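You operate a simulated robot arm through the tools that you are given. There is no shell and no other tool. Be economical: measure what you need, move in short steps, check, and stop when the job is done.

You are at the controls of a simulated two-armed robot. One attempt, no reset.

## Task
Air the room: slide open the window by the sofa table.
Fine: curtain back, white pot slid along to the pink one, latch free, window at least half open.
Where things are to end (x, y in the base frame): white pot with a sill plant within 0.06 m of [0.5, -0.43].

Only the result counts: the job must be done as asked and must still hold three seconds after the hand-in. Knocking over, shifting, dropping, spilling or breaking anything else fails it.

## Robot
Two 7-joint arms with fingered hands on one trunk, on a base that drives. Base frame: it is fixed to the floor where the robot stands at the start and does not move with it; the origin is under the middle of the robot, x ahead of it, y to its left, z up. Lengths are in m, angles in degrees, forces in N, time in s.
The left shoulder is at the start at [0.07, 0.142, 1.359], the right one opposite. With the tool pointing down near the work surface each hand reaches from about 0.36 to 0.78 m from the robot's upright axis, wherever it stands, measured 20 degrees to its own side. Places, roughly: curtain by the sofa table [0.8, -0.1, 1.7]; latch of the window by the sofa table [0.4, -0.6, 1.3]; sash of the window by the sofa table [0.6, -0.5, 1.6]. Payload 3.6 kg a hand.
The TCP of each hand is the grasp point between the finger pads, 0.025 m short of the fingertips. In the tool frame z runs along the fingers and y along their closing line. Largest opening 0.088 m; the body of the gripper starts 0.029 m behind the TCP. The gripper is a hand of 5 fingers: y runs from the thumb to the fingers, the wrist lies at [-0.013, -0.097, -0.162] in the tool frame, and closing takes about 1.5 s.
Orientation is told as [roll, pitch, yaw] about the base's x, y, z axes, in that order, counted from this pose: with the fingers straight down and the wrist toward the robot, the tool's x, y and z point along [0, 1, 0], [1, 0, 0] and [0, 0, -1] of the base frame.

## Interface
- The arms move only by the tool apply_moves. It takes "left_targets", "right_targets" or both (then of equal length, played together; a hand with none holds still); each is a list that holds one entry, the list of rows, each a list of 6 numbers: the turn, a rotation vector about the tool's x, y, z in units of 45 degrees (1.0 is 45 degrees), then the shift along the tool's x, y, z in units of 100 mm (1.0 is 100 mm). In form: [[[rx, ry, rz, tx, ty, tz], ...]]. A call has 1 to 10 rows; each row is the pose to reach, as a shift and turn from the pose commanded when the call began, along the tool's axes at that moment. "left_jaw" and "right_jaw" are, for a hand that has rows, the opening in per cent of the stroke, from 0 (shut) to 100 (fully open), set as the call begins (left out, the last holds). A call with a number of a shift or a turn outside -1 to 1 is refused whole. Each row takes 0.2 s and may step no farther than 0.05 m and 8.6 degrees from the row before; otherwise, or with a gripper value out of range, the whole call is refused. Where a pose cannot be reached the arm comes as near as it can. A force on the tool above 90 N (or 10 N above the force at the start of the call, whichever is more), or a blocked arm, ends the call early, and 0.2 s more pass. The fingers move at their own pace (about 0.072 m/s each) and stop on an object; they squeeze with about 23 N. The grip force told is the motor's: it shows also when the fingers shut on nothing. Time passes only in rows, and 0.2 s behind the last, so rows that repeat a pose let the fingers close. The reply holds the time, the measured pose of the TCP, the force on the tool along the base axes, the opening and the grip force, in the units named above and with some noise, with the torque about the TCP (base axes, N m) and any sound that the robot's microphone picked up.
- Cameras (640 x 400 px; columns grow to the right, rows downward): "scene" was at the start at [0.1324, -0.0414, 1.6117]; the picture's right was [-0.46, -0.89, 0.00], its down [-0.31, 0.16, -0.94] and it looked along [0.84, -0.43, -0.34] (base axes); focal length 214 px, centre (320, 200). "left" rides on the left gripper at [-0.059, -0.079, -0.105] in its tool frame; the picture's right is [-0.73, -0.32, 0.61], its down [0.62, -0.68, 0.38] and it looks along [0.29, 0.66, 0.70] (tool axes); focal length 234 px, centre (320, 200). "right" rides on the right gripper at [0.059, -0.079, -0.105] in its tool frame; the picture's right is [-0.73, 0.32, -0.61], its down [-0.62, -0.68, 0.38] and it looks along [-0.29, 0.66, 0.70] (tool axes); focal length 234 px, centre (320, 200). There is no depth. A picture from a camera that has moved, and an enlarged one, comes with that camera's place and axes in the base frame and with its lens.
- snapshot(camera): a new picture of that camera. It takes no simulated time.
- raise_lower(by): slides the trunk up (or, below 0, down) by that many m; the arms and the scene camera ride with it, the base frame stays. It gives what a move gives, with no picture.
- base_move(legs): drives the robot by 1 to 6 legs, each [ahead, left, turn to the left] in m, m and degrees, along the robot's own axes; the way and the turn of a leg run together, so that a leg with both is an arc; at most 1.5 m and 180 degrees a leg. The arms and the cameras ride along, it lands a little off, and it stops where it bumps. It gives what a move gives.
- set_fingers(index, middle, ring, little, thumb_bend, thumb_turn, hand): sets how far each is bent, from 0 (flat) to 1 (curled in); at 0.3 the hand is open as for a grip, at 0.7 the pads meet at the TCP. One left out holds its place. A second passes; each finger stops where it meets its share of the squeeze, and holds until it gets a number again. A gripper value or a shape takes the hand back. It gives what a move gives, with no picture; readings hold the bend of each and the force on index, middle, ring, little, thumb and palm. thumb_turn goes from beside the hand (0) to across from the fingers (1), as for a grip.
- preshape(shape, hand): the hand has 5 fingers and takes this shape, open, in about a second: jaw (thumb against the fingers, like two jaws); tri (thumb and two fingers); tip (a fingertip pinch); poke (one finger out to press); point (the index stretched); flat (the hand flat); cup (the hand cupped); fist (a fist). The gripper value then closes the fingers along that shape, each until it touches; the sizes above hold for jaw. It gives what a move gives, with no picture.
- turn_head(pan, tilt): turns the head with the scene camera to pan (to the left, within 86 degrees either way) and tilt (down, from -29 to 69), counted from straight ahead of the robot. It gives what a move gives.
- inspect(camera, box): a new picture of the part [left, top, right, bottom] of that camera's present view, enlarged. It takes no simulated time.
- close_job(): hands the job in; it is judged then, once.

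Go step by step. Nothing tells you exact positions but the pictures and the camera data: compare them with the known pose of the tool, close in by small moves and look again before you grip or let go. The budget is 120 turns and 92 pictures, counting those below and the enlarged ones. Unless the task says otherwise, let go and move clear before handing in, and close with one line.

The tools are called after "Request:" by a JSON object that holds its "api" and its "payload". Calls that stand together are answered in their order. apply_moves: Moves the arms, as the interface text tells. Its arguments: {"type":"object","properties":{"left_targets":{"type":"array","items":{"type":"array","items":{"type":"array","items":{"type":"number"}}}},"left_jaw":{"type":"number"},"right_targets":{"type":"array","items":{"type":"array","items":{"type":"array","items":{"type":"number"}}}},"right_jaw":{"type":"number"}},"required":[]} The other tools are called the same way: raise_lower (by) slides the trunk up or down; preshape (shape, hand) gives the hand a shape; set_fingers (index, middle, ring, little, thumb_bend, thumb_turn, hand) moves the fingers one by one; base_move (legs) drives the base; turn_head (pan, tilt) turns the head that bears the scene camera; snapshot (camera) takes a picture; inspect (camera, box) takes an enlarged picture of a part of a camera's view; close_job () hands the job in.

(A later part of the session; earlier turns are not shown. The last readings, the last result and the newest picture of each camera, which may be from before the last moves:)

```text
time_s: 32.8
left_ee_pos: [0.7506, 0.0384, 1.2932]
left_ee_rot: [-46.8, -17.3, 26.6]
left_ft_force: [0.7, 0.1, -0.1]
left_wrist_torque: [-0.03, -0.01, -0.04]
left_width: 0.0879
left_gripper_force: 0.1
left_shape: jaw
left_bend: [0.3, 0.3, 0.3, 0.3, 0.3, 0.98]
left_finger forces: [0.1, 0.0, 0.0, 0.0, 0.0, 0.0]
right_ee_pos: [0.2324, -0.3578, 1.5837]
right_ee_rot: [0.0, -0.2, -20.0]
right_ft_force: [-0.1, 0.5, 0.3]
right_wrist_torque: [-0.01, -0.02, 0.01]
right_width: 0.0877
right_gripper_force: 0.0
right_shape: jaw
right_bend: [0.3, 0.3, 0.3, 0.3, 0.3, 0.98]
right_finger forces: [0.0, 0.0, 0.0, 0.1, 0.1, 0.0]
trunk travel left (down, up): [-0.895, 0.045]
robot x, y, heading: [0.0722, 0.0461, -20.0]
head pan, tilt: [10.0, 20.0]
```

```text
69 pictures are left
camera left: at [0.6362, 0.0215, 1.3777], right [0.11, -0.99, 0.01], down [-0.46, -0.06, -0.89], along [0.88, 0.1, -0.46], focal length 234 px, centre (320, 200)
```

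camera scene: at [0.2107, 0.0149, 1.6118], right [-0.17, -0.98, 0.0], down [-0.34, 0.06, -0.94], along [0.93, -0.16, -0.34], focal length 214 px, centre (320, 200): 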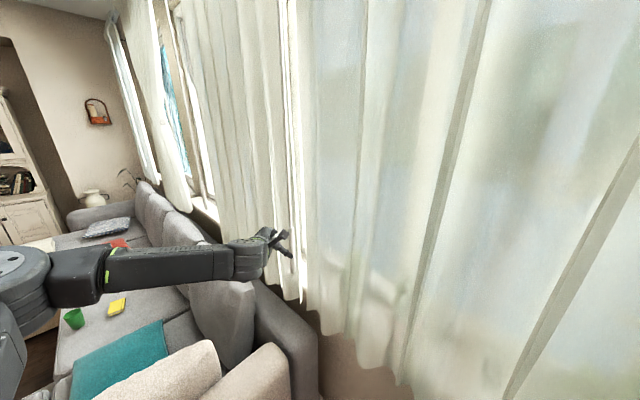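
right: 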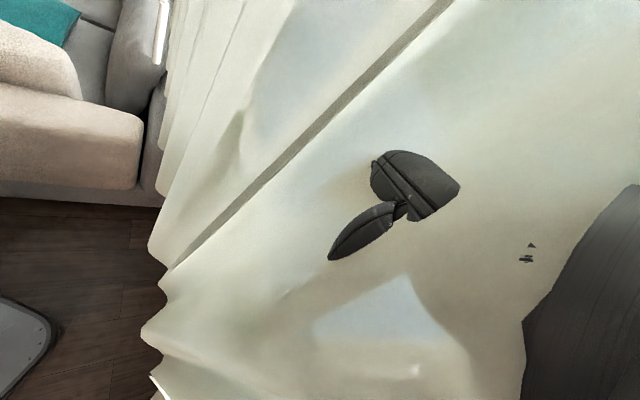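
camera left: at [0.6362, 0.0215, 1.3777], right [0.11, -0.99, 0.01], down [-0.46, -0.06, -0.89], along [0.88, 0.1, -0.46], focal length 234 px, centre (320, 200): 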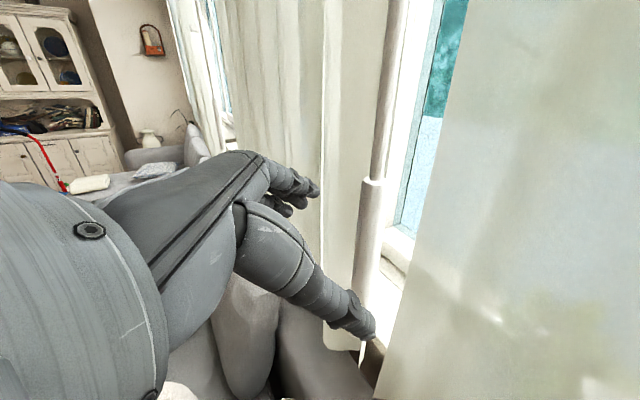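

Triangulating the two views puts the wand at about (0.78, 0.0) with the handle top at z≈1.32. That's only about 3.5 cm ahead of the TCP and within the opening, so I'll advance 2 cm and check.

Request:
{"api": "apply_moves", "payload": {"left_targets": [[[0, 0, 0, 0, 0.1, 0.2]]]}}

Request:
{"api": "snapshot", "payload": {"camera": "left"}}

Request:
{"api": "inspect", "payload": {"camera": "scene", "box": [220, 180, 380, 280]}}

```text
time_s: 33.2
left_ee_pos: [0.7689, 0.0298, 1.2817]
left_ee_rot: [-46.7, -17.3, 26.6]
left_ft_force: [0.6, 0.8, -0.6]
left_wrist_torque: [0.01, 0.02, 0.0]
left_width: 0.0877
left_gripper_force: 0.0
left_shape: jaw
left_bend: [0.3, 0.3, 0.3, 0.3, 0.3, 0.98]
left_finger forces: [0.0, 0.0, 0.0, 0.0, 0.0, 0.0]
right_ee_pos: [0.2332, -0.3572, 1.584]
right_ee_rot: [0.1, -0.1, -20.1]
right_ft_force: [0.2, 0.2, 0.8]
right_wrist_torque: [0.0, 0.0, 0.0]
right_width: 0.0876
right_gripper_force: 0.1
right_shape: jaw
right_bend: [0.3, 0.3, 0.3, 0.3, 0.3, 0.98]
right_finger forces: [0.0, 0.1, 0.1, 0.1, 0.0, 0.0]
trunk travel left (down, up): [-0.895, 0.045]
robot x, y, heading: [0.0727, 0.0452, -19.7]
head pan, tilt: [10.0, 20.0]
```

```text
68 pictures are left
camera left: at [0.6549, 0.0149, 1.3673], right [0.11, -0.99, 0.01], down [-0.46, -0.06, -0.89], along [0.88, 0.1, -0.46], focal length 234 px, centre (320, 200)
```

left: 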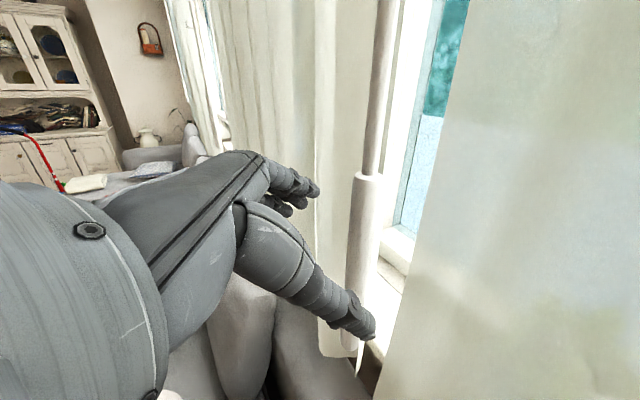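

```text
4.00 times, centred on (300, 230) of scene
camera zoom: at [0.2111, 0.0148, 1.6117], right [-0.17, -0.98, 0.0], down [-0.34, 0.06, -0.94], along [0.93, -0.16, -0.34], focal length 858 px, centre (400, 80)
```

zoom: 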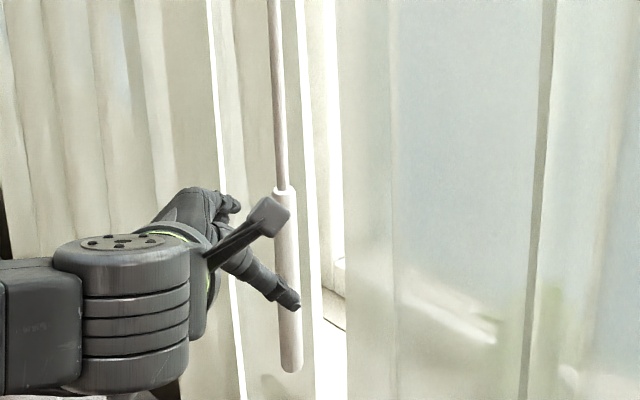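

The wand is confirmed at (0.777, 0.003), with the handle from z 1.19 to 1.32. I'll make the final approach and then close.

Request:
{"api": "apply_moves", "payload": {"left_targets": [[[0, 0, 0, -0.03, -0.13, 0.37]]]}}

Request:
{"api": "apply_moves", "payload": {"left_targets": [[[0, 0, 0, 0, 0, 0], [0, 0, 0, 0, 0, 0], [0, 0, 0, 0, 0, 0], [0, 0, 0, 0, 0, 0], [0, 0, 0, 0, 0, 0], [0, 0, 0, 0, 0, 0], [0, 0, 0, 0, 0, 0], [0, 0, 0, 0, 0, 0]]], "left_jaw": 0}}

Request:
{"api": "snapshot", "payload": {"camera": "left"}}

Request:
{"api": "inspect", "payload": {"camera": "scene", "box": [220, 180, 380, 280]}}

```text
time_s: 33.6
left_ee_pos: [0.7762, -0.0005, 1.2548]
left_ee_rot: [-46.8, -17.4, 26.5]
left_ft_force: [0.0, 0.1, 0.7]
left_wrist_torque: [-0.02, 0.03, 0.02]
left_width: 0.088
left_gripper_force: 0.1
left_shape: jaw
left_bend: [0.3, 0.3, 0.3, 0.3, 0.3, 0.98]
left_finger forces: [0.1, 0.0, 0.0, 0.1, 0.1, 0.0]
right_ee_pos: [0.2329, -0.3588, 1.5842]
right_ee_rot: [0.0, -0.1, -20.0]
right_ft_force: [-0.3, -0.2, 0.2]
right_wrist_torque: [0.03, -0.01, 0.01]
right_width: 0.088
right_gripper_force: 0.2
right_shape: jaw
right_bend: [0.3, 0.3, 0.3, 0.3, 0.3, 0.98]
right_finger forces: [0.0, 0.0, 0.1, 0.0, 0.0, 0.0]
trunk travel left (down, up): [-0.895, 0.045]
robot x, y, heading: [0.0702, 0.0462, -20.0]
head pan, tilt: [10.0, 20.0]
```

```text
time_s: 35.4
left_ee_pos: [0.776, -0.0002, 1.255]
left_ee_rot: [-46.7, -17.1, 26.5]
left_ft_force: [2.3, -3.4, -3.0]
left_wrist_torque: [0.02, -0.02, -0.05]
left_width: 0.0097
left_gripper_force: 23.2
left_shape: jaw
left_bend: [0.73, 0.65, 0.7, 0.7, 0.75, 1.0]
left_finger forces: [9.6, 5.1, 3.3, 0.0, 16.4, 0.1]
right_ee_pos: [0.2341, -0.3592, 1.5828]
right_ee_rot: [0.2, -0.2, -20.0]
right_ft_force: [-0.1, -0.4, -0.4]
right_wrist_torque: [0.01, 0.04, 0.05]
right_width: 0.0878
right_gripper_force: 0.1
right_shape: jaw
right_bend: [0.3, 0.3, 0.3, 0.3, 0.3, 0.98]
right_finger forces: [0.1, 0.0, 0.0, 0.1, 0.1, 0.1]
trunk travel left (down, up): [-0.895, 0.045]
robot x, y, heading: [0.0736, 0.0443, -19.8]
head pan, tilt: [10.0, 20.0]
```

```text
66 pictures are left
camera left: at [0.6629, -0.016, 1.3405], right [0.11, -0.99, 0.01], down [-0.46, -0.06, -0.89], along [0.88, 0.1, -0.46], focal length 234 px, centre (320, 200)
```

left: 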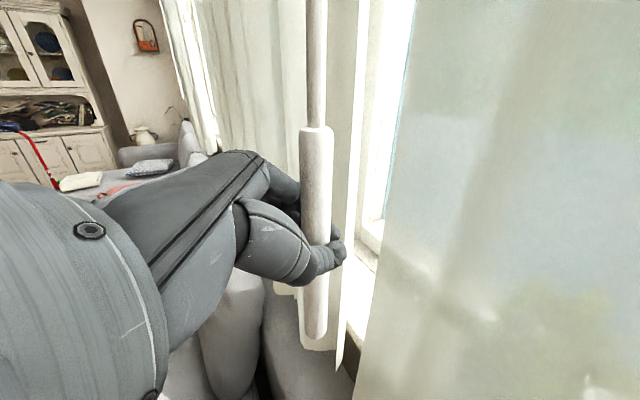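

```text
4.00 times, centred on (300, 230) of scene
camera zoom: at [0.2114, 0.0134, 1.6117], right [-0.17, -0.98, 0.0], down [-0.34, 0.06, -0.94], along [0.93, -0.16, -0.34], focal length 858 px, centre (400, 80)
```

zoom: 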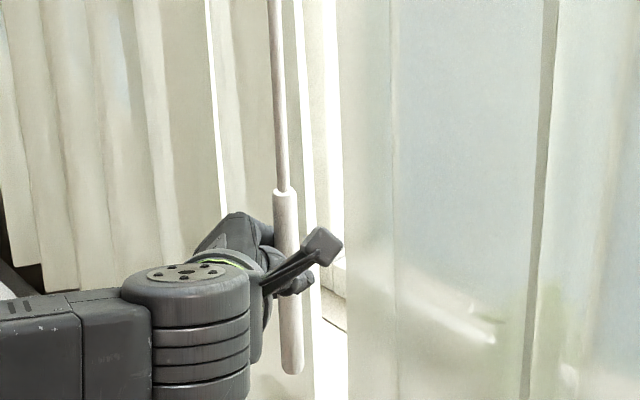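

The wand is gripped. I'll pull 6 cm to the right along the wall and see which curtain follows.

Request:
{"api": "apply_moves", "payload": {"left_targets": [[[0, 0, 0, -0.08, -0.18, -0.02], [0, 0, 0, -0.15, -0.37, -0.03], [0, 0, 0, -0.23, -0.55, -0.05], [0, 0, 0, -0.23, -0.55, -0.05]]]}}

Request:
{"api": "snapshot", "payload": {"camera": "scene"}}

```text
time_s: 36.4
left_ee_pos: [0.7305, -0.0362, 1.2567]
left_ee_rot: [-46.7, -17.2, 26.4]
left_ft_force: [-0.1, 0.5, -12.7]
left_wrist_torque: [0.05, 0.1, 0.04]
left_width: 0.0094
left_gripper_force: 22.8
left_shape: jaw
left_bend: [0.73, 0.72, 0.7, 0.7, 0.76, 1.0]
left_finger forces: [6.2, 3.1, 5.2, 0.0, 15.7, 0.1]
right_ee_pos: [0.2359, -0.3586, 1.5815]
right_ee_rot: [0.0, -0.1, -19.9]
right_ft_force: [-0.5, 0.3, -0.5]
right_wrist_torque: [-0.01, 0.01, -0.01]
right_width: 0.0878
right_gripper_force: 0.1
right_shape: jaw
right_bend: [0.3, 0.3, 0.3, 0.3, 0.3, 0.98]
right_finger forces: [0.1, 0.0, 0.1, 0.0, 0.0, 0.0]
trunk travel left (down, up): [-0.895, 0.045]
robot x, y, heading: [0.0714, 0.0471, -19.9]
head pan, tilt: [10.0, 20.0]
```

```text
64 pictures are left
camera scene: at [0.2127, 0.0153, 1.6115], right [-0.17, -0.98, 0.0], down [-0.34, 0.06, -0.94], along [0.92, -0.16, -0.34], focal length 214 px, centre (320, 200)
```

scene: 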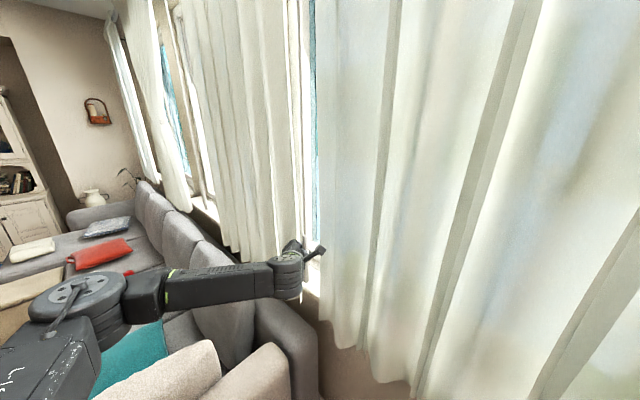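

Our curtain follows to the right. I'll keep dragging it by driving the base parallel to the wall.

Request:
{"api": "base_move", "payload": {"legs": [[-0.109, -0.168, 0]]}}

Request:
{"api": "snapshot", "payload": {"camera": "scene"}}

```text
time_s: 38.0
left_ee_pos: [0.5716, -0.1585, 1.2603]
left_ee_rot: [-46.9, -17.3, 26.5]
left_ft_force: [4.1, -3.6, 2.6]
left_wrist_torque: [0.0, -0.12, -0.02]
left_width: 0.0081
left_gripper_force: 23.2
left_shape: jaw
left_bend: [0.73, 0.72, 0.7, 0.7, 0.79, 1.0]
left_finger forces: [2.1, 2.4, 3.2, 0.0, 0.2, 0.0]
right_ee_pos: [0.0751, -0.4785, 1.5836]
right_ee_rot: [0.0, -0.2, -19.9]
right_ft_force: [0.2, 0.1, -0.3]
right_wrist_torque: [0.02, 0.01, -0.01]
right_width: 0.0879
right_gripper_force: 0.1
right_shape: jaw
right_bend: [0.3, 0.3, 0.3, 0.3, 0.3, 0.98]
right_finger forces: [0.0, 0.0, 0.0, 0.1, 0.0, 0.0]
trunk travel left (down, up): [-0.895, 0.045]
robot x, y, heading: [-0.0893, -0.0729, -20.1]
head pan, tilt: [10.0, 20.0]
```

```text
63 pictures are left
camera scene: at [0.0527, -0.1054, 1.6118], right [-0.17, -0.98, 0.0], down [-0.34, 0.06, -0.94], along [0.92, -0.16, -0.34], focal length 214 px, centre (320, 200)
```

scene: 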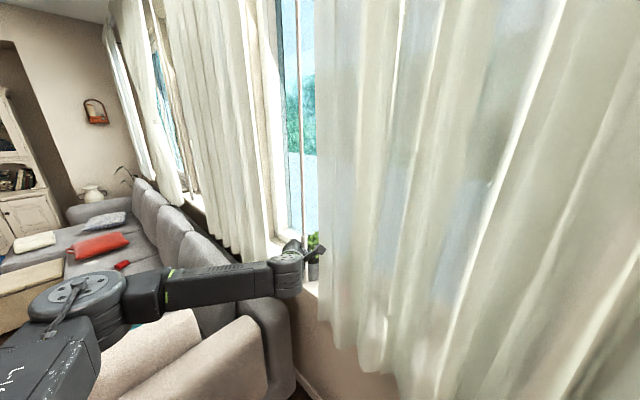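

The window is opening up and a plant pot shows behind the hand. I'll check the grip, then continue.

Request:
{"api": "snapshot", "payload": {"camera": "left"}}

```text
62 pictures are left
camera left: at [0.4569, -0.1738, 1.3449], right [0.11, -0.99, 0.01], down [-0.46, -0.07, -0.89], along [0.88, 0.09, -0.46], focal length 234 px, centre (320, 200)
```

left: 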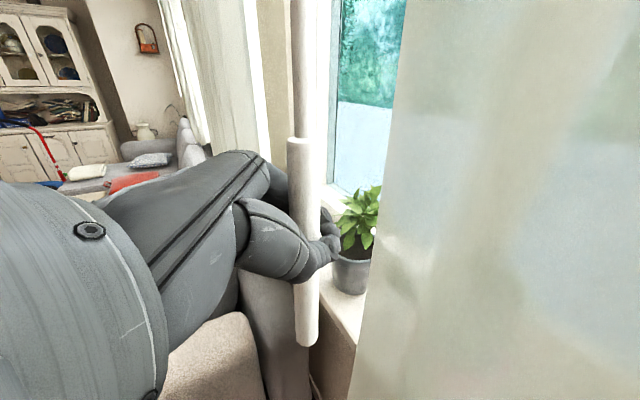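

Request:
{"api": "base_move", "payload": {"legs": [[-0.112, -0.166, 0]]}}

Request:
{"api": "snapshot", "payload": {"camera": "left"}}

Request:
{"api": "snapshot", "payload": {"camera": "scene"}}

```text
time_s: 39.6
left_ee_pos: [0.4128, -0.2758, 1.2606]
left_ee_rot: [-46.9, -17.3, 26.8]
left_ft_force: [2.6, -3.9, -0.8]
left_wrist_torque: [-0.05, -0.03, -0.07]
left_width: 0.0084
left_gripper_force: 23.0
left_shape: jaw
left_bend: [0.73, 0.72, 0.69, 0.7, 0.79, 1.0]
left_finger forces: [2.4, 2.3, 3.2, 0.0, 0.2, 0.1]
right_ee_pos: [-0.0832, -0.5952, 1.5838]
right_ee_rot: [0.1, 0.0, -19.9]
right_ft_force: [0.2, -0.2, -0.1]
right_wrist_torque: [0.0, 0.02, -0.01]
right_width: 0.0879
right_gripper_force: 0.0
right_shape: jaw
right_bend: [0.3, 0.3, 0.3, 0.3, 0.3, 0.98]
right_finger forces: [0.0, 0.1, 0.1, 0.0, 0.0, 0.1]
trunk travel left (down, up): [-0.895, 0.045]
robot x, y, heading: [-0.25, -0.193, -20.0]
head pan, tilt: [10.0, 20.0]
```

```text
61 pictures are left
camera left: at [0.2978, -0.2902, 1.3453], right [0.12, -0.99, 0.02], down [-0.46, -0.07, -0.89], along [0.88, 0.1, -0.46], focal length 234 px, centre (320, 200)
```

left: 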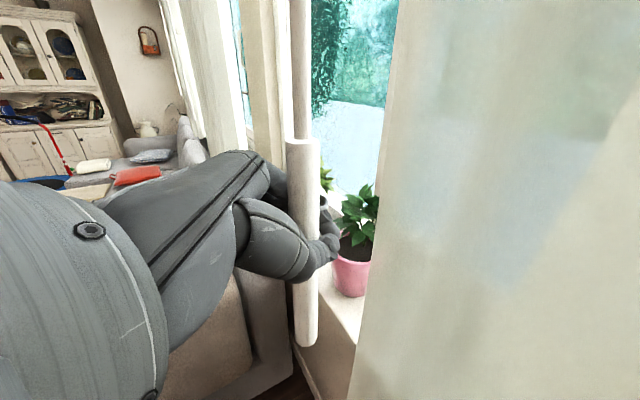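

```text
60 pictures are left
camera scene: at [-0.1065, -0.2228, 1.6117], right [-0.17, -0.99, 0.0], down [-0.34, 0.06, -0.94], along [0.92, -0.16, -0.34], focal length 214 px, centre (320, 200)
```

scene: 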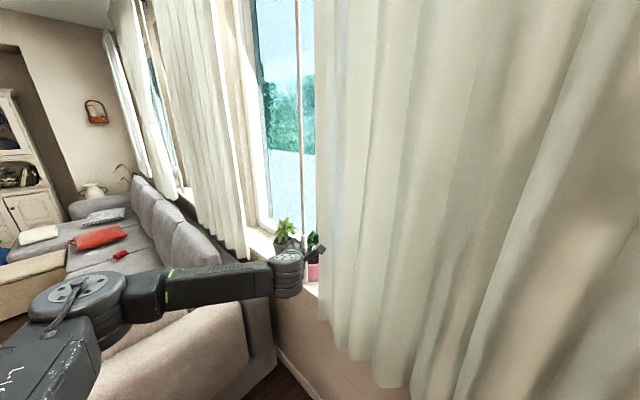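

The pink pot and a plant in a grey pot are visible now. Before going further I'm checking the table clearance on the right.

Request:
{"api": "turn_head", "payload": {"pan": -75, "tilt": 50}}

Request:
{"api": "snapshot", "payload": {"camera": "scene"}}

```text
time_s: 41.2
left_ee_pos: [0.4106, -0.2772, 1.2606]
left_ee_rot: [-46.8, -17.4, 26.8]
left_ft_force: [1.4, -3.1, -4.0]
left_wrist_torque: [-0.04, -0.01, -0.01]
left_width: 0.0084
left_gripper_force: 22.9
left_shape: jaw
left_bend: [0.73, 0.72, 0.69, 0.7, 0.79, 1.0]
left_finger forces: [2.2, 1.9, 2.7, 0.0, 0.2, 0.1]
right_ee_pos: [-0.0848, -0.5987, 1.5826]
right_ee_rot: [0.1, -0.2, -19.9]
right_ft_force: [0.7, -0.3, 0.2]
right_wrist_torque: [0.0, 0.01, -0.01]
right_width: 0.0876
right_gripper_force: 0.0
right_shape: jaw
right_bend: [0.3, 0.3, 0.3, 0.3, 0.3, 0.98]
right_finger forces: [0.0, 0.0, 0.0, 0.0, 0.0, 0.1]
trunk travel left (down, up): [-0.895, 0.045]
robot x, y, heading: [-0.248, -0.1907, -19.8]
head pan, tilt: [-75.0, 50.0]
```

```text
59 pictures are left
camera scene: at [-0.2072, -0.2858, 1.5662], right [-1.0, 0.08, 0.0], down [0.06, 0.76, -0.64], along [-0.06, -0.64, -0.77], focal length 214 px, centre (320, 200)
```

scene: 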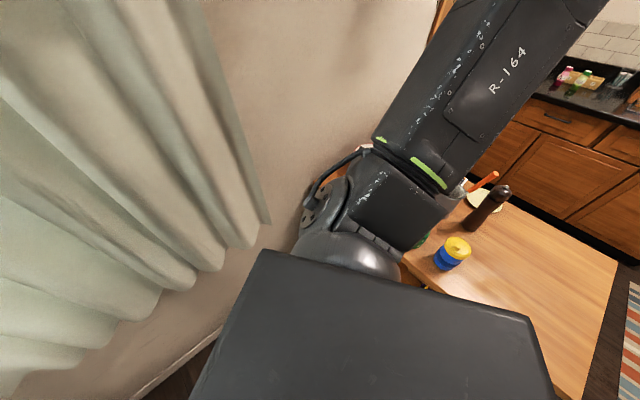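

The table edge is about 0.5 m to my right. So I'll carry the wand further mainly by turning the base right while backing from the wall, keeping the hand on the curtain line.

Request:
{"api": "base_move", "payload": {"legs": [[-0.063, 0.039, -10], [-0.05, 0.037, -10]]}}

Request:
{"api": "turn_head", "payload": {"pan": 0, "tilt": 22}}

Request:
{"api": "snapshot", "payload": {"camera": "scene"}}

```text
time_s: 43.0
left_ee_pos: [0.2806, -0.3737, 1.2612]
left_ee_rot: [-47.0, -17.3, 6.8]
left_ft_force: [2.3, -4.3, 0.8]
left_wrist_torque: [-0.04, 0.03, 0.0]
left_width: 0.0079
left_gripper_force: 22.4
left_shape: jaw
left_bend: [0.73, 0.73, 0.7, 0.7, 0.8, 1.0]
left_finger forces: [2.1, 0.0, 2.7, 0.1, 3.6, 0.0]
right_ee_pos: [-0.2948, -0.5075, 1.5834]
right_ee_rot: [0.1, -0.2, -39.7]
right_ft_force: [-0.5, 0.5, -0.8]
right_wrist_torque: [0.02, 0.02, 0.01]
right_width: 0.0875
right_gripper_force: 0.1
right_shape: jaw
right_bend: [0.3, 0.3, 0.3, 0.3, 0.3, 0.98]
right_finger forces: [0.1, 0.0, 0.0, 0.0, 0.0, 0.1]
trunk travel left (down, up): [-0.895, 0.045]
robot x, y, heading: [-0.31, -0.069, -39.6]
head pan, tilt: [-75.0, 50.0]
```

```text
time_s: 44.5
left_ee_pos: [0.2806, -0.3756, 1.2613]
left_ee_rot: [-47.1, -17.4, 6.8]
left_ft_force: [1.8, -2.3, 1.6]
left_wrist_torque: [0.01, 0.01, -0.03]
left_width: 0.0077
left_gripper_force: 23.1
left_shape: jaw
left_bend: [0.73, 0.73, 0.7, 0.7, 0.8, 1.0]
left_finger forces: [1.9, 0.1, 2.5, 0.0, 3.5, 0.1]
right_ee_pos: [-0.2949, -0.5089, 1.5835]
right_ee_rot: [0.1, -0.1, -39.9]
right_ft_force: [0.9, 0.6, -1.4]
right_wrist_torque: [-0.01, -0.02, -0.01]
right_width: 0.0878
right_gripper_force: 0.0
right_shape: jaw
right_bend: [0.3, 0.3, 0.3, 0.3, 0.3, 0.98]
right_finger forces: [0.0, 0.0, 0.0, 0.1, 0.1, 0.0]
trunk travel left (down, up): [-0.895, 0.045]
robot x, y, heading: [-0.3162, -0.0717, -39.7]
head pan, tilt: [0.0, 22.0]
```

```text
58 pictures are left
camera scene: at [-0.1998, -0.1622, 1.6085], right [-0.64, -0.77, 0.0], down [-0.29, 0.24, -0.93], along [0.71, -0.59, -0.38], focal length 214 px, centre (320, 200)
```

scene: 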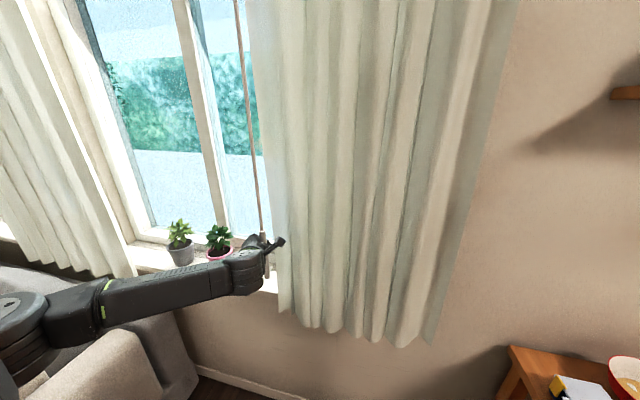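

Driving is accurate. Continuing to swing and pull.

Request:
{"api": "base_move", "payload": {"legs": [[-0.048, 0.0, -13.3], [0, -0.15, 0]]}}

Request:
{"api": "snapshot", "payload": {"camera": "scene"}}

```text
time_s: 46.5
left_ee_pos: [0.0886, -0.5251, 1.2602]
left_ee_rot: [-46.7, -17.3, -4.5]
left_ft_force: [9.0, 8.0, -2.7]
left_wrist_torque: [-0.44, 0.43, -0.24]
left_width: 0.0079
left_gripper_force: 22.6
left_shape: jaw
left_bend: [0.73, 0.73, 0.7, 0.7, 0.8, 1.0]
left_finger forces: [0.8, 0.0, 0.0, 0.1, 0.0, 11.1]
right_ee_pos: [-0.5154, -0.5273, 1.5833]
right_ee_rot: [0.3, -0.3, -53.2]
right_ft_force: [0.4, -0.1, -0.7]
right_wrist_torque: [0.02, -0.01, 0.01]
right_width: 0.0879
right_gripper_force: 0.0
right_shape: jaw
right_bend: [0.3, 0.3, 0.3, 0.3, 0.3, 0.98]
right_finger forces: [0.1, 0.1, 0.0, 0.1, 0.0, 0.0]
trunk travel left (down, up): [-0.895, 0.045]
robot x, y, heading: [-0.4251, -0.0951, -53.3]
head pan, tilt: [0.0, 22.0]
stopped in leg 2: the robot was blocked; the commanded pose is now the measured one
```

```text
57 pictures are left
camera scene: at [-0.3439, -0.2132, 1.6085], right [-0.8, -0.6, 0.0], down [-0.22, 0.3, -0.93], along [0.55, -0.74, -0.37], focal length 214 px, centre (320, 200)
```

scene: 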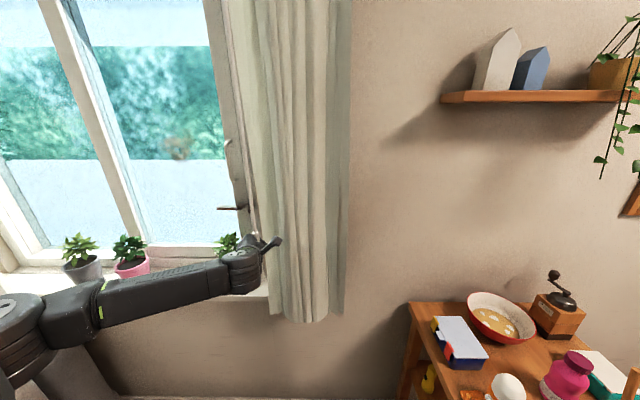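

The curtain has reached its end stop, and the window, a latch at its right side and a third plant are now visible. I'll let go of the wand, back straight out and look.

Request:
{"api": "apply_moves", "payload": {"left_targets": [[[0, 0, 0, 0, 0, 0], [0, 0, 0, 0, 0, 0], [0, 0, 0, 0, 0, 0], [0, 0, 0, 0, 0, 0], [0, 0, 0, 0, 0, 0], [0, 0, 0, 0, 0, 0], [0, 0, 0, 0, 0, -0.33], [0, 0, 0, 0, 0, -0.66], [0, 0, 0, 0, 0, -1]]], "left_jaw": 100}}

Request:
{"api": "snapshot", "payload": {"camera": "scene"}}

```text
time_s: 48.5
left_ee_pos: [0.0715, -0.4493, 1.3293]
left_ee_rot: [-47.0, -17.5, -4.8]
left_ft_force: [0.8, -0.2, 0.9]
left_wrist_torque: [0.01, 0.01, -0.02]
left_width: 0.0877
left_gripper_force: 0.0
left_shape: jaw
left_bend: [0.3, 0.3, 0.3, 0.3, 0.3, 0.98]
left_finger forces: [0.0, 0.0, 0.0, 0.0, 0.1, 0.0]
right_ee_pos: [-0.5166, -0.523, 1.5832]
right_ee_rot: [0.2, -0.2, -53.4]
right_ft_force: [-0.6, -0.9, -0.6]
right_wrist_torque: [-0.04, -0.01, -0.02]
right_width: 0.0877
right_gripper_force: 0.1
right_shape: jaw
right_bend: [0.3, 0.3, 0.3, 0.3, 0.3, 0.98]
right_finger forces: [0.0, 0.0, 0.0, 0.0, 0.0, 0.0]
trunk travel left (down, up): [-0.895, 0.045]
robot x, y, heading: [-0.4295, -0.0984, -53.4]
head pan, tilt: [0.0, 22.0]
```

```text
56 pictures are left
camera scene: at [-0.3433, -0.2093, 1.6089], right [-0.8, -0.6, 0.0], down [-0.22, 0.3, -0.93], along [0.55, -0.74, -0.37], focal length 214 px, centre (320, 200)
```

scene: 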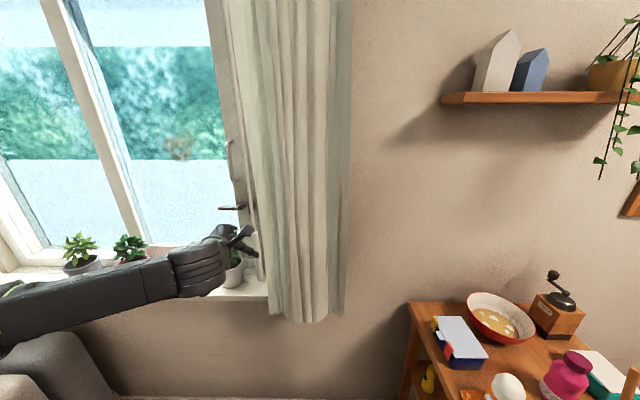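

The curtain stays put and the white pot sits at the right end of the sill below the latch. I'll drive left to stand in front of the window and look.

Request:
{"api": "base_move", "payload": {"legs": [[-0.05, 0.3, 0]]}}

Request:
{"api": "turn_head", "payload": {"pan": -10, "tilt": 22}}

Request:
{"api": "snapshot", "payload": {"camera": "scene"}}

```text
time_s: 50.6
left_ee_pos: [0.2855, -0.2301, 1.3279]
left_ee_rot: [-46.9, -17.5, -5.1]
left_ft_force: [-0.4, 0.5, 0.0]
left_wrist_torque: [-0.01, 0.04, 0.03]
left_width: 0.0876
left_gripper_force: 0.0
left_shape: jaw
left_bend: [0.3, 0.3, 0.3, 0.3, 0.3, 0.98]
left_finger forces: [0.0, 0.1, 0.0, 0.1, 0.0, 0.0]
right_ee_pos: [-0.3031, -0.3066, 1.5817]
right_ee_rot: [0.2, -0.2, -53.4]
right_ft_force: [-0.3, -0.2, -0.8]
right_wrist_torque: [0.0, -0.02, -0.04]
right_width: 0.0878
right_gripper_force: 0.1
right_shape: jaw
right_bend: [0.3, 0.3, 0.3, 0.3, 0.3, 0.98]
right_finger forces: [0.1, 0.0, 0.0, 0.0, 0.0, 0.0]
trunk travel left (down, up): [-0.895, 0.045]
robot x, y, heading: [-0.2141, 0.1251, -53.3]
head pan, tilt: [0.0, 22.0]
```

```text
time_s: 51.3
left_ee_pos: [0.2864, -0.2302, 1.3268]
left_ee_rot: [-46.9, -17.4, -4.9]
left_ft_force: [-0.2, 0.7, 0.2]
left_wrist_torque: [0.02, 0.03, -0.01]
left_width: 0.0878
left_gripper_force: 0.1
left_shape: jaw
left_bend: [0.3, 0.3, 0.3, 0.3, 0.3, 0.98]
left_finger forces: [0.0, 0.0, 0.0, 0.0, 0.0, 0.1]
right_ee_pos: [-0.3011, -0.3037, 1.5836]
right_ee_rot: [0.2, -0.1, -53.3]
right_ft_force: [0.5, 0.4, -0.2]
right_wrist_torque: [0.02, -0.01, 0.0]
right_width: 0.0878
right_gripper_force: 0.1
right_shape: jaw
right_bend: [0.3, 0.3, 0.3, 0.3, 0.3, 0.98]
right_finger forces: [0.1, 0.0, 0.1, 0.0, 0.0, 0.0]
trunk travel left (down, up): [-0.895, 0.045]
robot x, y, heading: [-0.2123, 0.1245, -53.4]
head pan, tilt: [-10.0, 22.0]
```

```text
55 pictures are left
camera scene: at [-0.1412, 0.0016, 1.6086], right [-0.89, -0.45, 0.0], down [-0.17, 0.34, -0.93], along [0.42, -0.83, -0.37], focal length 214 px, centre (320, 200)
```

scene: 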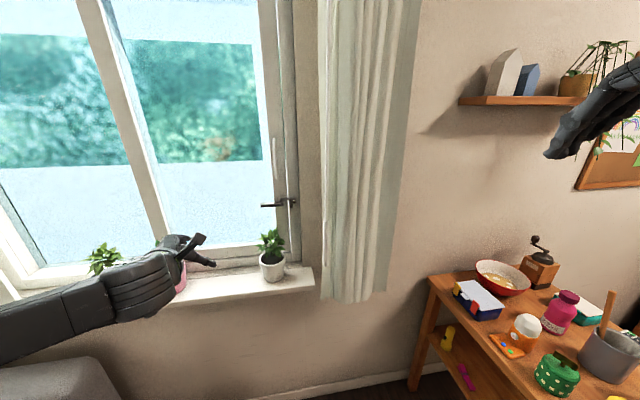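

Request:
{"api": "inspect", "payload": {"camera": "scene", "box": [160, 110, 320, 310]}}

Request:
{"api": "snapshot", "payload": {"camera": "left"}}

```text
2.00 times, centred on (240, 210) of scene
camera zoom: at [-0.1412, 0.0016, 1.6086], right [-0.89, -0.45, 0.0], down [-0.17, 0.34, -0.93], along [0.42, -0.83, -0.37], focal length 429 px, centre (480, 180)
```

zoom: 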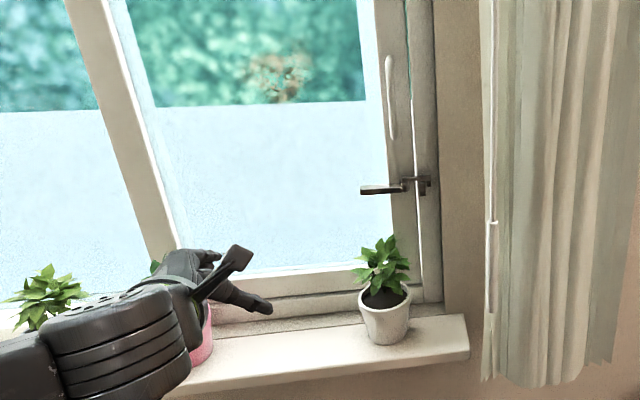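

```text
53 pictures are left
camera left: at [0.1806, -0.1829, 1.4118], right [-0.42, -0.91, 0.01], down [-0.42, 0.18, -0.89], along [0.8, -0.38, -0.46], focal length 234 px, centre (320, 200)
```

left: 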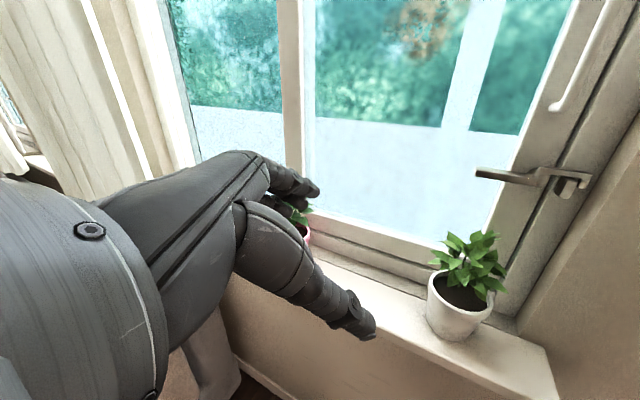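

I now have good triangulated positions along the wall (t = along wall to the left, n = toward the wall):

- **White pot:** (0.339, -0.539), rim z≈1.08. The target is about 0.195 m to its left along the sill.
- **Latch:** lever at z≈1.29, t -0.11 to -0.025.
- **Pull bar:** t≈-0.09, z 1.39 to 1.53.

I'll retract the left hand, lower the trunk and bring the right hand (fingers down) low.

Request:
{"api": "apply_moves", "payload": {"left_targets": [[[0, 0, 0, 0.16, -0.32, -0.32], [0, 0, 0, 0.32, -0.64, -0.64], [0, 0, 0, 0.48, -0.96, -0.96]]], "right_targets": [[[0, 0, 0, 0.2, 0.2, 0.33], [0, 0, 0, 0.4, 0.4, 0.66], [0, 0, 0, 0.6, 0.6, 1]]], "right_jaw": 60}}

Request:
{"api": "raise_lower", "payload": {"by": -0.25}}

Request:
{"api": "apply_moves", "payload": {"right_targets": [[[0, 0, 0, 0.2, 0.2, 0.33], [0, 0, 0, 0.4, 0.4, 0.66], [0, 0, 0, 0.6, 0.6, 1]]]}}

Request:
{"api": "apply_moves", "payload": {"right_targets": [[[0, 0, 0, 0.2, 0.1, 0.33], [0, 0, 0, 0.4, 0.2, 0.66], [0, 0, 0, 0.6, 0.4, 1]]]}}

Request:
{"api": "snapshot", "payload": {"camera": "scene"}}

```text
time_s: 52.1
left_ee_pos: [0.2188, -0.1561, 1.3351]
left_ee_rot: [-46.8, -17.3, -4.9]
left_ft_force: [0.1, 0.9, -0.8]
left_wrist_torque: [-0.02, 0.01, 0.01]
left_width: 0.0877
left_gripper_force: 0.1
left_shape: jaw
left_bend: [0.3, 0.3, 0.3, 0.3, 0.3, 0.98]
left_finger forces: [0.1, 0.0, 0.0, 0.0, 0.0, 0.0]
left hand out of reach, approached as far as the arm can: row 3
right_ee_pos: [-0.2135, -0.3173, 1.4851]
right_ee_rot: [0.2, -0.1, -53.4]
right_ft_force: [0.7, -0.1, 0.5]
right_wrist_torque: [0.01, 0.03, -0.01]
right_width: 0.0531
right_gripper_force: 0.0
right_shape: jaw
right_bend: [0.29, 0.4, 0.37, 0.43, 0.64, 1.0]
right_finger forces: [0.0, 0.1, 0.0, 0.0, 0.1, 0.1]
trunk travel left (down, up): [-0.895, 0.045]
robot x, y, heading: [-0.2095, 0.1243, -53.4]
head pan, tilt: [-10.0, 22.0]
```

```text
time_s: 54.7
left_ee_pos: [0.2174, -0.1555, 1.0866]
left_ee_rot: [-46.8, -17.4, -4.9]
left_ft_force: [0.1, 0.1, 0.3]
left_wrist_torque: [0.03, -0.01, -0.04]
left_width: 0.0877
left_gripper_force: 0.1
left_shape: jaw
left_bend: [0.3, 0.3, 0.3, 0.3, 0.3, 0.98]
left_finger forces: [0.0, 0.0, 0.0, 0.0, 0.0, 0.0]
right_ee_pos: [-0.218, -0.3156, 1.2345]
right_ee_rot: [0.1, -0.2, -53.4]
right_ft_force: [-0.7, 0.7, 1.0]
right_wrist_torque: [0.01, 0.01, 0.04]
right_width: 0.0532
right_gripper_force: 0.1
right_shape: jaw
right_bend: [0.29, 0.4, 0.37, 0.43, 0.64, 1.0]
right_finger forces: [0.1, 0.0, 0.0, 0.0, 0.0, 0.0]
trunk travel left (down, up): [-0.645, 0.295]
robot x, y, heading: [-0.2149, 0.1264, -53.5]
head pan, tilt: [-10.0, 22.0]
```

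```text
time_s: 55.5
left_ee_pos: [0.2193, -0.1563, 1.0859]
left_ee_rot: [-46.7, -17.3, -5.0]
left_ft_force: [0.1, -0.7, -0.3]
left_wrist_torque: [0.01, -0.02, 0.01]
left_width: 0.0876
left_gripper_force: 0.0
left_shape: jaw
left_bend: [0.3, 0.3, 0.3, 0.3, 0.3, 0.98]
left_finger forces: [0.0, 0.1, 0.0, 0.0, 0.1, 0.0]
right_ee_pos: [-0.1311, -0.3263, 1.1367]
right_ee_rot: [0.0, 0.0, -53.4]
right_ft_force: [0.0, -0.2, 0.6]
right_wrist_torque: [0.01, 0.01, 0.0]
right_width: 0.053
right_gripper_force: 0.0
right_shape: jaw
right_bend: [0.29, 0.4, 0.37, 0.43, 0.64, 1.0]
right_finger forces: [0.0, 0.0, 0.0, 0.1, 0.1, 0.0]
trunk travel left (down, up): [-0.645, 0.295]
robot x, y, heading: [-0.2108, 0.123, -53.7]
head pan, tilt: [-10.0, 22.0]
```

```text
time_s: 56.3
left_ee_pos: [0.2185, -0.1577, 1.0858]
left_ee_rot: [-46.7, -17.3, -5.1]
left_ft_force: [-0.4, -0.1, -0.6]
left_wrist_torque: [0.0, 0.01, 0.01]
left_width: 0.0879
left_gripper_force: 0.0
left_shape: jaw
left_bend: [0.3, 0.3, 0.3, 0.3, 0.3, 0.98]
left_finger forces: [0.0, 0.0, 0.0, 0.1, 0.1, 0.0]
right_ee_pos: [-0.0584, -0.325, 1.0369]
right_ee_rot: [0.3, -0.1, -53.4]
right_ft_force: [-0.5, -0.8, -0.3]
right_wrist_torque: [0.06, 0.04, -0.04]
right_width: 0.0531
right_gripper_force: 0.0
right_shape: jaw
right_bend: [0.29, 0.4, 0.37, 0.43, 0.64, 1.0]
right_finger forces: [0.1, 0.1, 0.0, 0.1, 0.1, 0.0]
trunk travel left (down, up): [-0.645, 0.295]
robot x, y, heading: [-0.2106, 0.1246, -53.5]
head pan, tilt: [-10.0, 22.0]
```

```text
52 pictures are left
camera scene: at [-0.1398, -0.0007, 1.3583], right [-0.89, -0.45, 0.0], down [-0.17, 0.34, -0.93], along [0.41, -0.83, -0.38], focal length 214 px, centre (320, 200)
```

scene: 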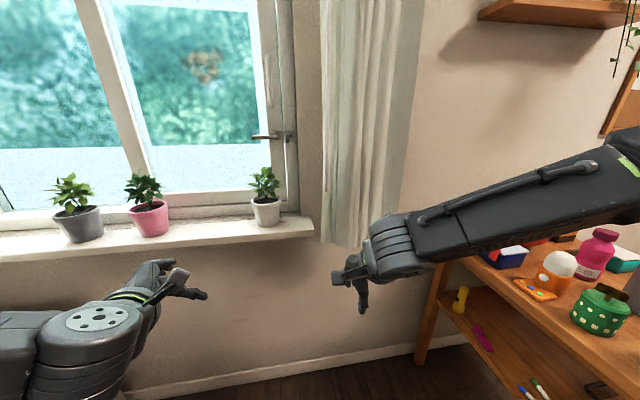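

From here: the pink pot is at t≈0.31 and the white one at t≈-0.054. I'll push the white pot low down with the edge of a flat left hand, since that forearm stays clear of the curtain. First I retract the right hand and reset the left to palm-down, flat, pitched forward.

Request:
{"api": "apply_moves", "payload": {"left_targets": [[[0.11, 0.11, 0.11, 0.0, -0.1, 0.0], [0.22, 0.22, 0.22, 0.0, -0.2, 0.0], [0.33, 0.33, 0.33, 0, -0.3, 0], [0.44, 0.44, 0.44, 0, -0.4, 0], [0.55, 0.55, 0.55, 0, -0.5, 0], [0.66, 0.66, 0.66, 0, -0.6, 0], [0.77, 0.77, 0.77, 0, -0.6, 0]]], "right_targets": [[[0, 0, 0, -0.1, -0.2, -0.1], [0, 0, 0, -0.1, -0.4, -0.1], [0, 0, 0, -0.1, -0.6, -0.1], [0, 0, 0, -0.1, -0.8, -0.1], [0, 0, 0, -0.1, -1, -0.1], [0, 0, 0, -0.1, -1, -0.1], [0, 0, 0, -0.1, -1, -0.1]]]}}

Request:
{"api": "preshape", "payload": {"hand": "left", "shape": "flat"}}

Request:
{"api": "apply_moves", "payload": {"left_targets": [[[-0.16, 0, 0, 0, 0, 0], [-0.32, 0, 0, 0, 0, 0], [-0.48, 0, 0, 0, 0, 0], [-0.64, 0, 0, 0, 0, 0], [-0.8, 0, 0, 0, 0, 0], [-0.97, 0, 0, 0, 0, 0]]]}}

Request:
{"api": "turn_head", "payload": {"pan": 5, "tilt": 30}}

Request:
{"api": "snapshot", "payload": {"camera": "scene"}}

Request:
{"api": "snapshot", "payload": {"camera": "left"}}

```text
time_s: 57.9
left_ee_pos: [0.1602, -0.15, 1.0677]
left_ee_rot: [-2.6, 0.3, -50.7]
left_ft_force: [0.2, -1.3, -0.1]
left_wrist_torque: [0.02, 0.01, 0.02]
left_width: 0.0881
left_gripper_force: 0.1
left_shape: jaw
left_bend: [0.3, 0.3, 0.3, 0.3, 0.3, 0.98]
left_finger forces: [0.1, 0.1, 0.0, 0.0, 0.1, 0.0]
right_ee_pos: [-0.1064, -0.2668, 1.0589]
right_ee_rot: [0.1, -0.1, -53.4]
right_ft_force: [-1.0, -0.3, 0.4]
right_wrist_torque: [0.03, 0.01, 0.0]
right_width: 0.0531
right_gripper_force: 0.0
right_shape: jaw
right_bend: [0.29, 0.4, 0.37, 0.43, 0.64, 1.0]
right_finger forces: [0.0, 0.1, 0.0, 0.1, 0.0, 0.0]
right hand out of reach, approached as far as the arm can: row 4, 5, 6, 7
trunk travel left (down, up): [-0.645, 0.295]
robot x, y, heading: [-0.2128, 0.1259, -53.3]
head pan, tilt: [-10.0, 22.0]
```

```text
time_s: 58.8
left_ee_pos: [0.1607, -0.1491, 1.0675]
left_ee_rot: [-2.7, 0.1, -50.5]
left_ft_force: [0.2, 0.8, 0.2]
left_wrist_torque: [0.06, -0.02, -0.01]
left_width: 0.0804
left_gripper_force: 0.1
left_shape: flat
left_bend: [0.0, 0.0, 0.0, 0.0, 0.39, 0.0]
left_finger forces: [0.1, 0.1, 0.0, 0.0, 0.1, 0.0]
right_ee_pos: [-0.1068, -0.2672, 1.059]
right_ee_rot: [0.0, -0.1, -53.4]
right_ft_force: [1.0, 0.4, 0.2]
right_wrist_torque: [0.01, -0.01, 0.01]
right_width: 0.0527
right_gripper_force: 0.0
right_shape: jaw
right_bend: [0.29, 0.4, 0.37, 0.43, 0.64, 1.0]
right_finger forces: [0.0, 0.0, 0.1, 0.0, 0.1, 0.0]
trunk travel left (down, up): [-0.645, 0.295]
robot x, y, heading: [-0.215, 0.1229, -53.4]
head pan, tilt: [-10.0, 22.0]
```

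```text
time_s: 60.2
left_ee_pos: [0.1679, -0.189, 1.0707]
left_ee_rot: [-3.4, -43.6, -48.3]
left_ft_force: [0.3, 0.7, 0.2]
left_wrist_torque: [0.02, 0.03, 0.03]
left_width: 0.0805
left_gripper_force: 0.1
left_shape: flat
left_bend: [0.0, 0.0, 0.0, 0.0, 0.39, 0.0]
left_finger forces: [0.0, 0.1, 0.1, 0.1, 0.0, 0.0]
left hand out of reach, approached as far as the arm can: row 4, 5, 6
right_ee_pos: [-0.1091, -0.2681, 1.0591]
right_ee_rot: [0.3, -0.2, -53.4]
right_ft_force: [0.0, 0.2, 0.7]
right_wrist_torque: [0.02, -0.01, 0.01]
right_width: 0.0531
right_gripper_force: 0.2
right_shape: jaw
right_bend: [0.29, 0.4, 0.37, 0.43, 0.64, 1.0]
right_finger forces: [0.0, 0.0, 0.1, 0.0, 0.1, 0.0]
trunk travel left (down, up): [-0.645, 0.295]
robot x, y, heading: [-0.2135, 0.1254, -53.3]
head pan, tilt: [-10.0, 22.0]
```

```text
time_s: 61.0
left_ee_pos: [0.1711, -0.1869, 1.0695]
left_ee_rot: [-3.7, -43.3, -48.0]
left_ft_force: [0.4, 0.3, 0.2]
left_wrist_torque: [-0.02, 0.03, 0.02]
left_width: 0.0806
left_gripper_force: 0.1
left_shape: flat
left_bend: [0.0, 0.0, 0.0, 0.0, 0.39, 0.0]
left_finger forces: [0.1, 0.1, 0.0, 0.0, 0.0, 0.1]
right_ee_pos: [-0.108, -0.267, 1.0585]
right_ee_rot: [0.1, -0.1, -53.4]
right_ft_force: [-0.4, 0.7, 0.5]
right_wrist_torque: [0.05, 0.03, 0.0]
right_width: 0.0528
right_gripper_force: 0.1
right_shape: jaw
right_bend: [0.29, 0.4, 0.37, 0.43, 0.64, 1.0]
right_finger forces: [0.0, 0.0, 0.0, 0.0, 0.0, 0.1]
trunk travel left (down, up): [-0.645, 0.295]
robot x, y, heading: [-0.2147, 0.1262, -53.4]
head pan, tilt: [5.0, 30.0]
```

```text
51 pictures are left
camera scene: at [-0.1218, 0.0175, 1.3458], right [-0.75, -0.66, 0.0], down [-0.33, 0.37, -0.87], along [0.57, -0.65, -0.5], focal length 214 px, centre (320, 200)
```

scene: 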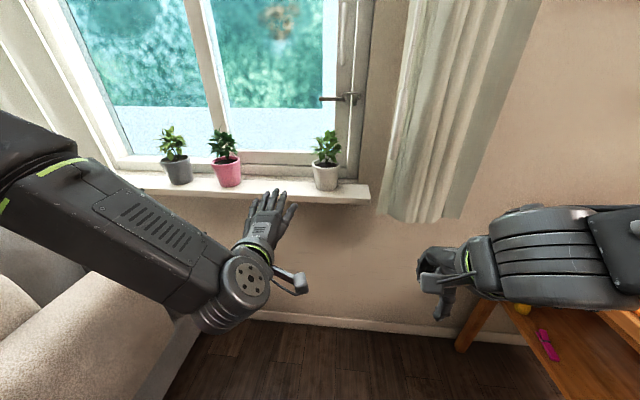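

```text
50 pictures are left
camera left: at [0.0444, -0.1236, 1.0936], right [-0.47, -0.62, -0.63], down [0.31, 0.55, -0.78], along [0.83, -0.56, -0.07], focal length 234 px, centre (320, 200)
```

left: 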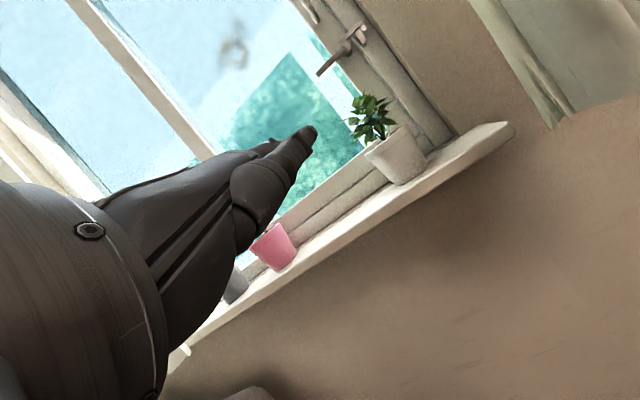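

The flat hand is palm-down with its fingers sloping slightly upward. I'll pitch it down a bit, fix the yaw, and shift the base right so the hand lines up to the right of the white pot, still out in front of the sill.

Request:
{"api": "apply_moves", "payload": {"left_targets": [[[0.15, -0.04, 0.04, 0, 0, 0], [0.29, -0.075, 0.08, 0, 0, 0], [0.29, -0.075, 0.08, 0, 0, 0]]]}}

Request:
{"api": "base_move", "payload": {"legs": [[0, -0.21, 0]]}}

Request:
{"api": "snapshot", "payload": {"camera": "scene"}}

Request:
{"api": "snapshot", "payload": {"camera": "left"}}

```text
time_s: 61.8
left_ee_pos: [0.1709, -0.1891, 1.0697]
left_ee_rot: [-3.7, -30.5, -53.6]
left_ft_force: [-0.2, 0.1, 0.0]
left_wrist_torque: [0.0, 0.01, 0.0]
left_width: 0.0
left_gripper_force: 0.0
left_shape: flat
left_bend: [0.0, 0.0, 0.0, 0.0, 0.39, 0.0]
left_finger forces: [0.0, 0.0, 0.0, 0.0, 0.0, 0.1]
right_ee_pos: [-0.1072, -0.2674, 1.0581]
right_ee_rot: [0.2, -0.1, -53.3]
right_ft_force: [0.5, 0.6, -0.5]
right_wrist_torque: [-0.02, 0.0, 0.02]
right_width: 0.0531
right_gripper_force: 0.1
right_shape: jaw
right_bend: [0.29, 0.4, 0.37, 0.43, 0.64, 1.0]
right_finger forces: [0.0, 0.1, 0.0, 0.1, 0.0, 0.1]
trunk travel left (down, up): [-0.645, 0.295]
robot x, y, heading: [-0.2087, 0.1236, -53.4]
head pan, tilt: [5.0, 30.0]
```

```text
time_s: 63.4
left_ee_pos: [0.009, -0.309, 1.0706]
left_ee_rot: [-3.7, -30.6, -53.5]
left_ft_force: [0.3, -0.3, -0.7]
left_wrist_torque: [0.0, 0.01, 0.02]
left_width: 0.0001
left_gripper_force: 0.0
left_shape: flat
left_bend: [0.0, 0.0, 0.0, 0.0, 0.39, 0.0]
left_finger forces: [0.0, 0.0, 0.1, 0.0, 0.0, 0.0]
right_ee_pos: [-0.27, -0.3886, 1.0584]
right_ee_rot: [0.2, -0.2, -53.5]
right_ft_force: [-0.1, 0.2, 1.0]
right_wrist_torque: [-0.01, -0.01, 0.01]
right_width: 0.0532
right_gripper_force: 0.0
right_shape: jaw
right_bend: [0.29, 0.4, 0.37, 0.43, 0.64, 1.0]
right_finger forces: [0.0, 0.1, 0.1, 0.0, 0.0, 0.1]
trunk travel left (down, up): [-0.645, 0.295]
robot x, y, heading: [-0.3774, 0.0027, -53.1]
head pan, tilt: [5.0, 30.0]
```

```text
49 pictures are left
camera scene: at [-0.2858, -0.1042, 1.3458], right [-0.75, -0.66, 0.0], down [-0.33, 0.37, -0.87], along [0.58, -0.65, -0.5], focal length 214 px, centre (320, 200)
```

scene: 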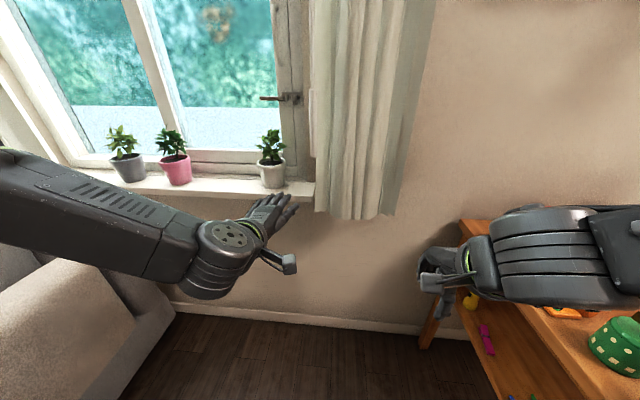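

```text
48 pictures are left
camera left: at [-0.1074, -0.24, 1.1225], right [-0.61, -0.46, -0.64], down [0.26, 0.65, -0.71], along [0.75, -0.6, -0.28], focal length 234 px, centre (320, 200)
```

left: 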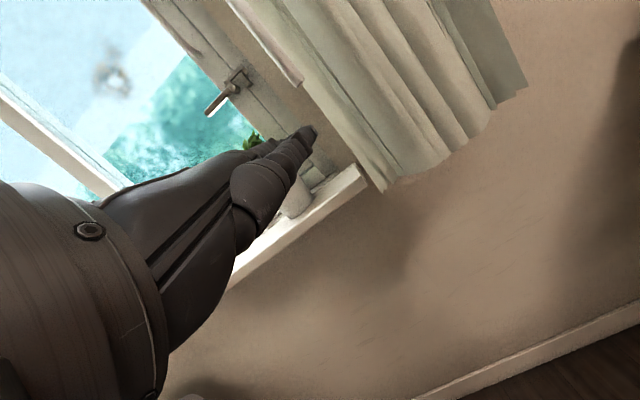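

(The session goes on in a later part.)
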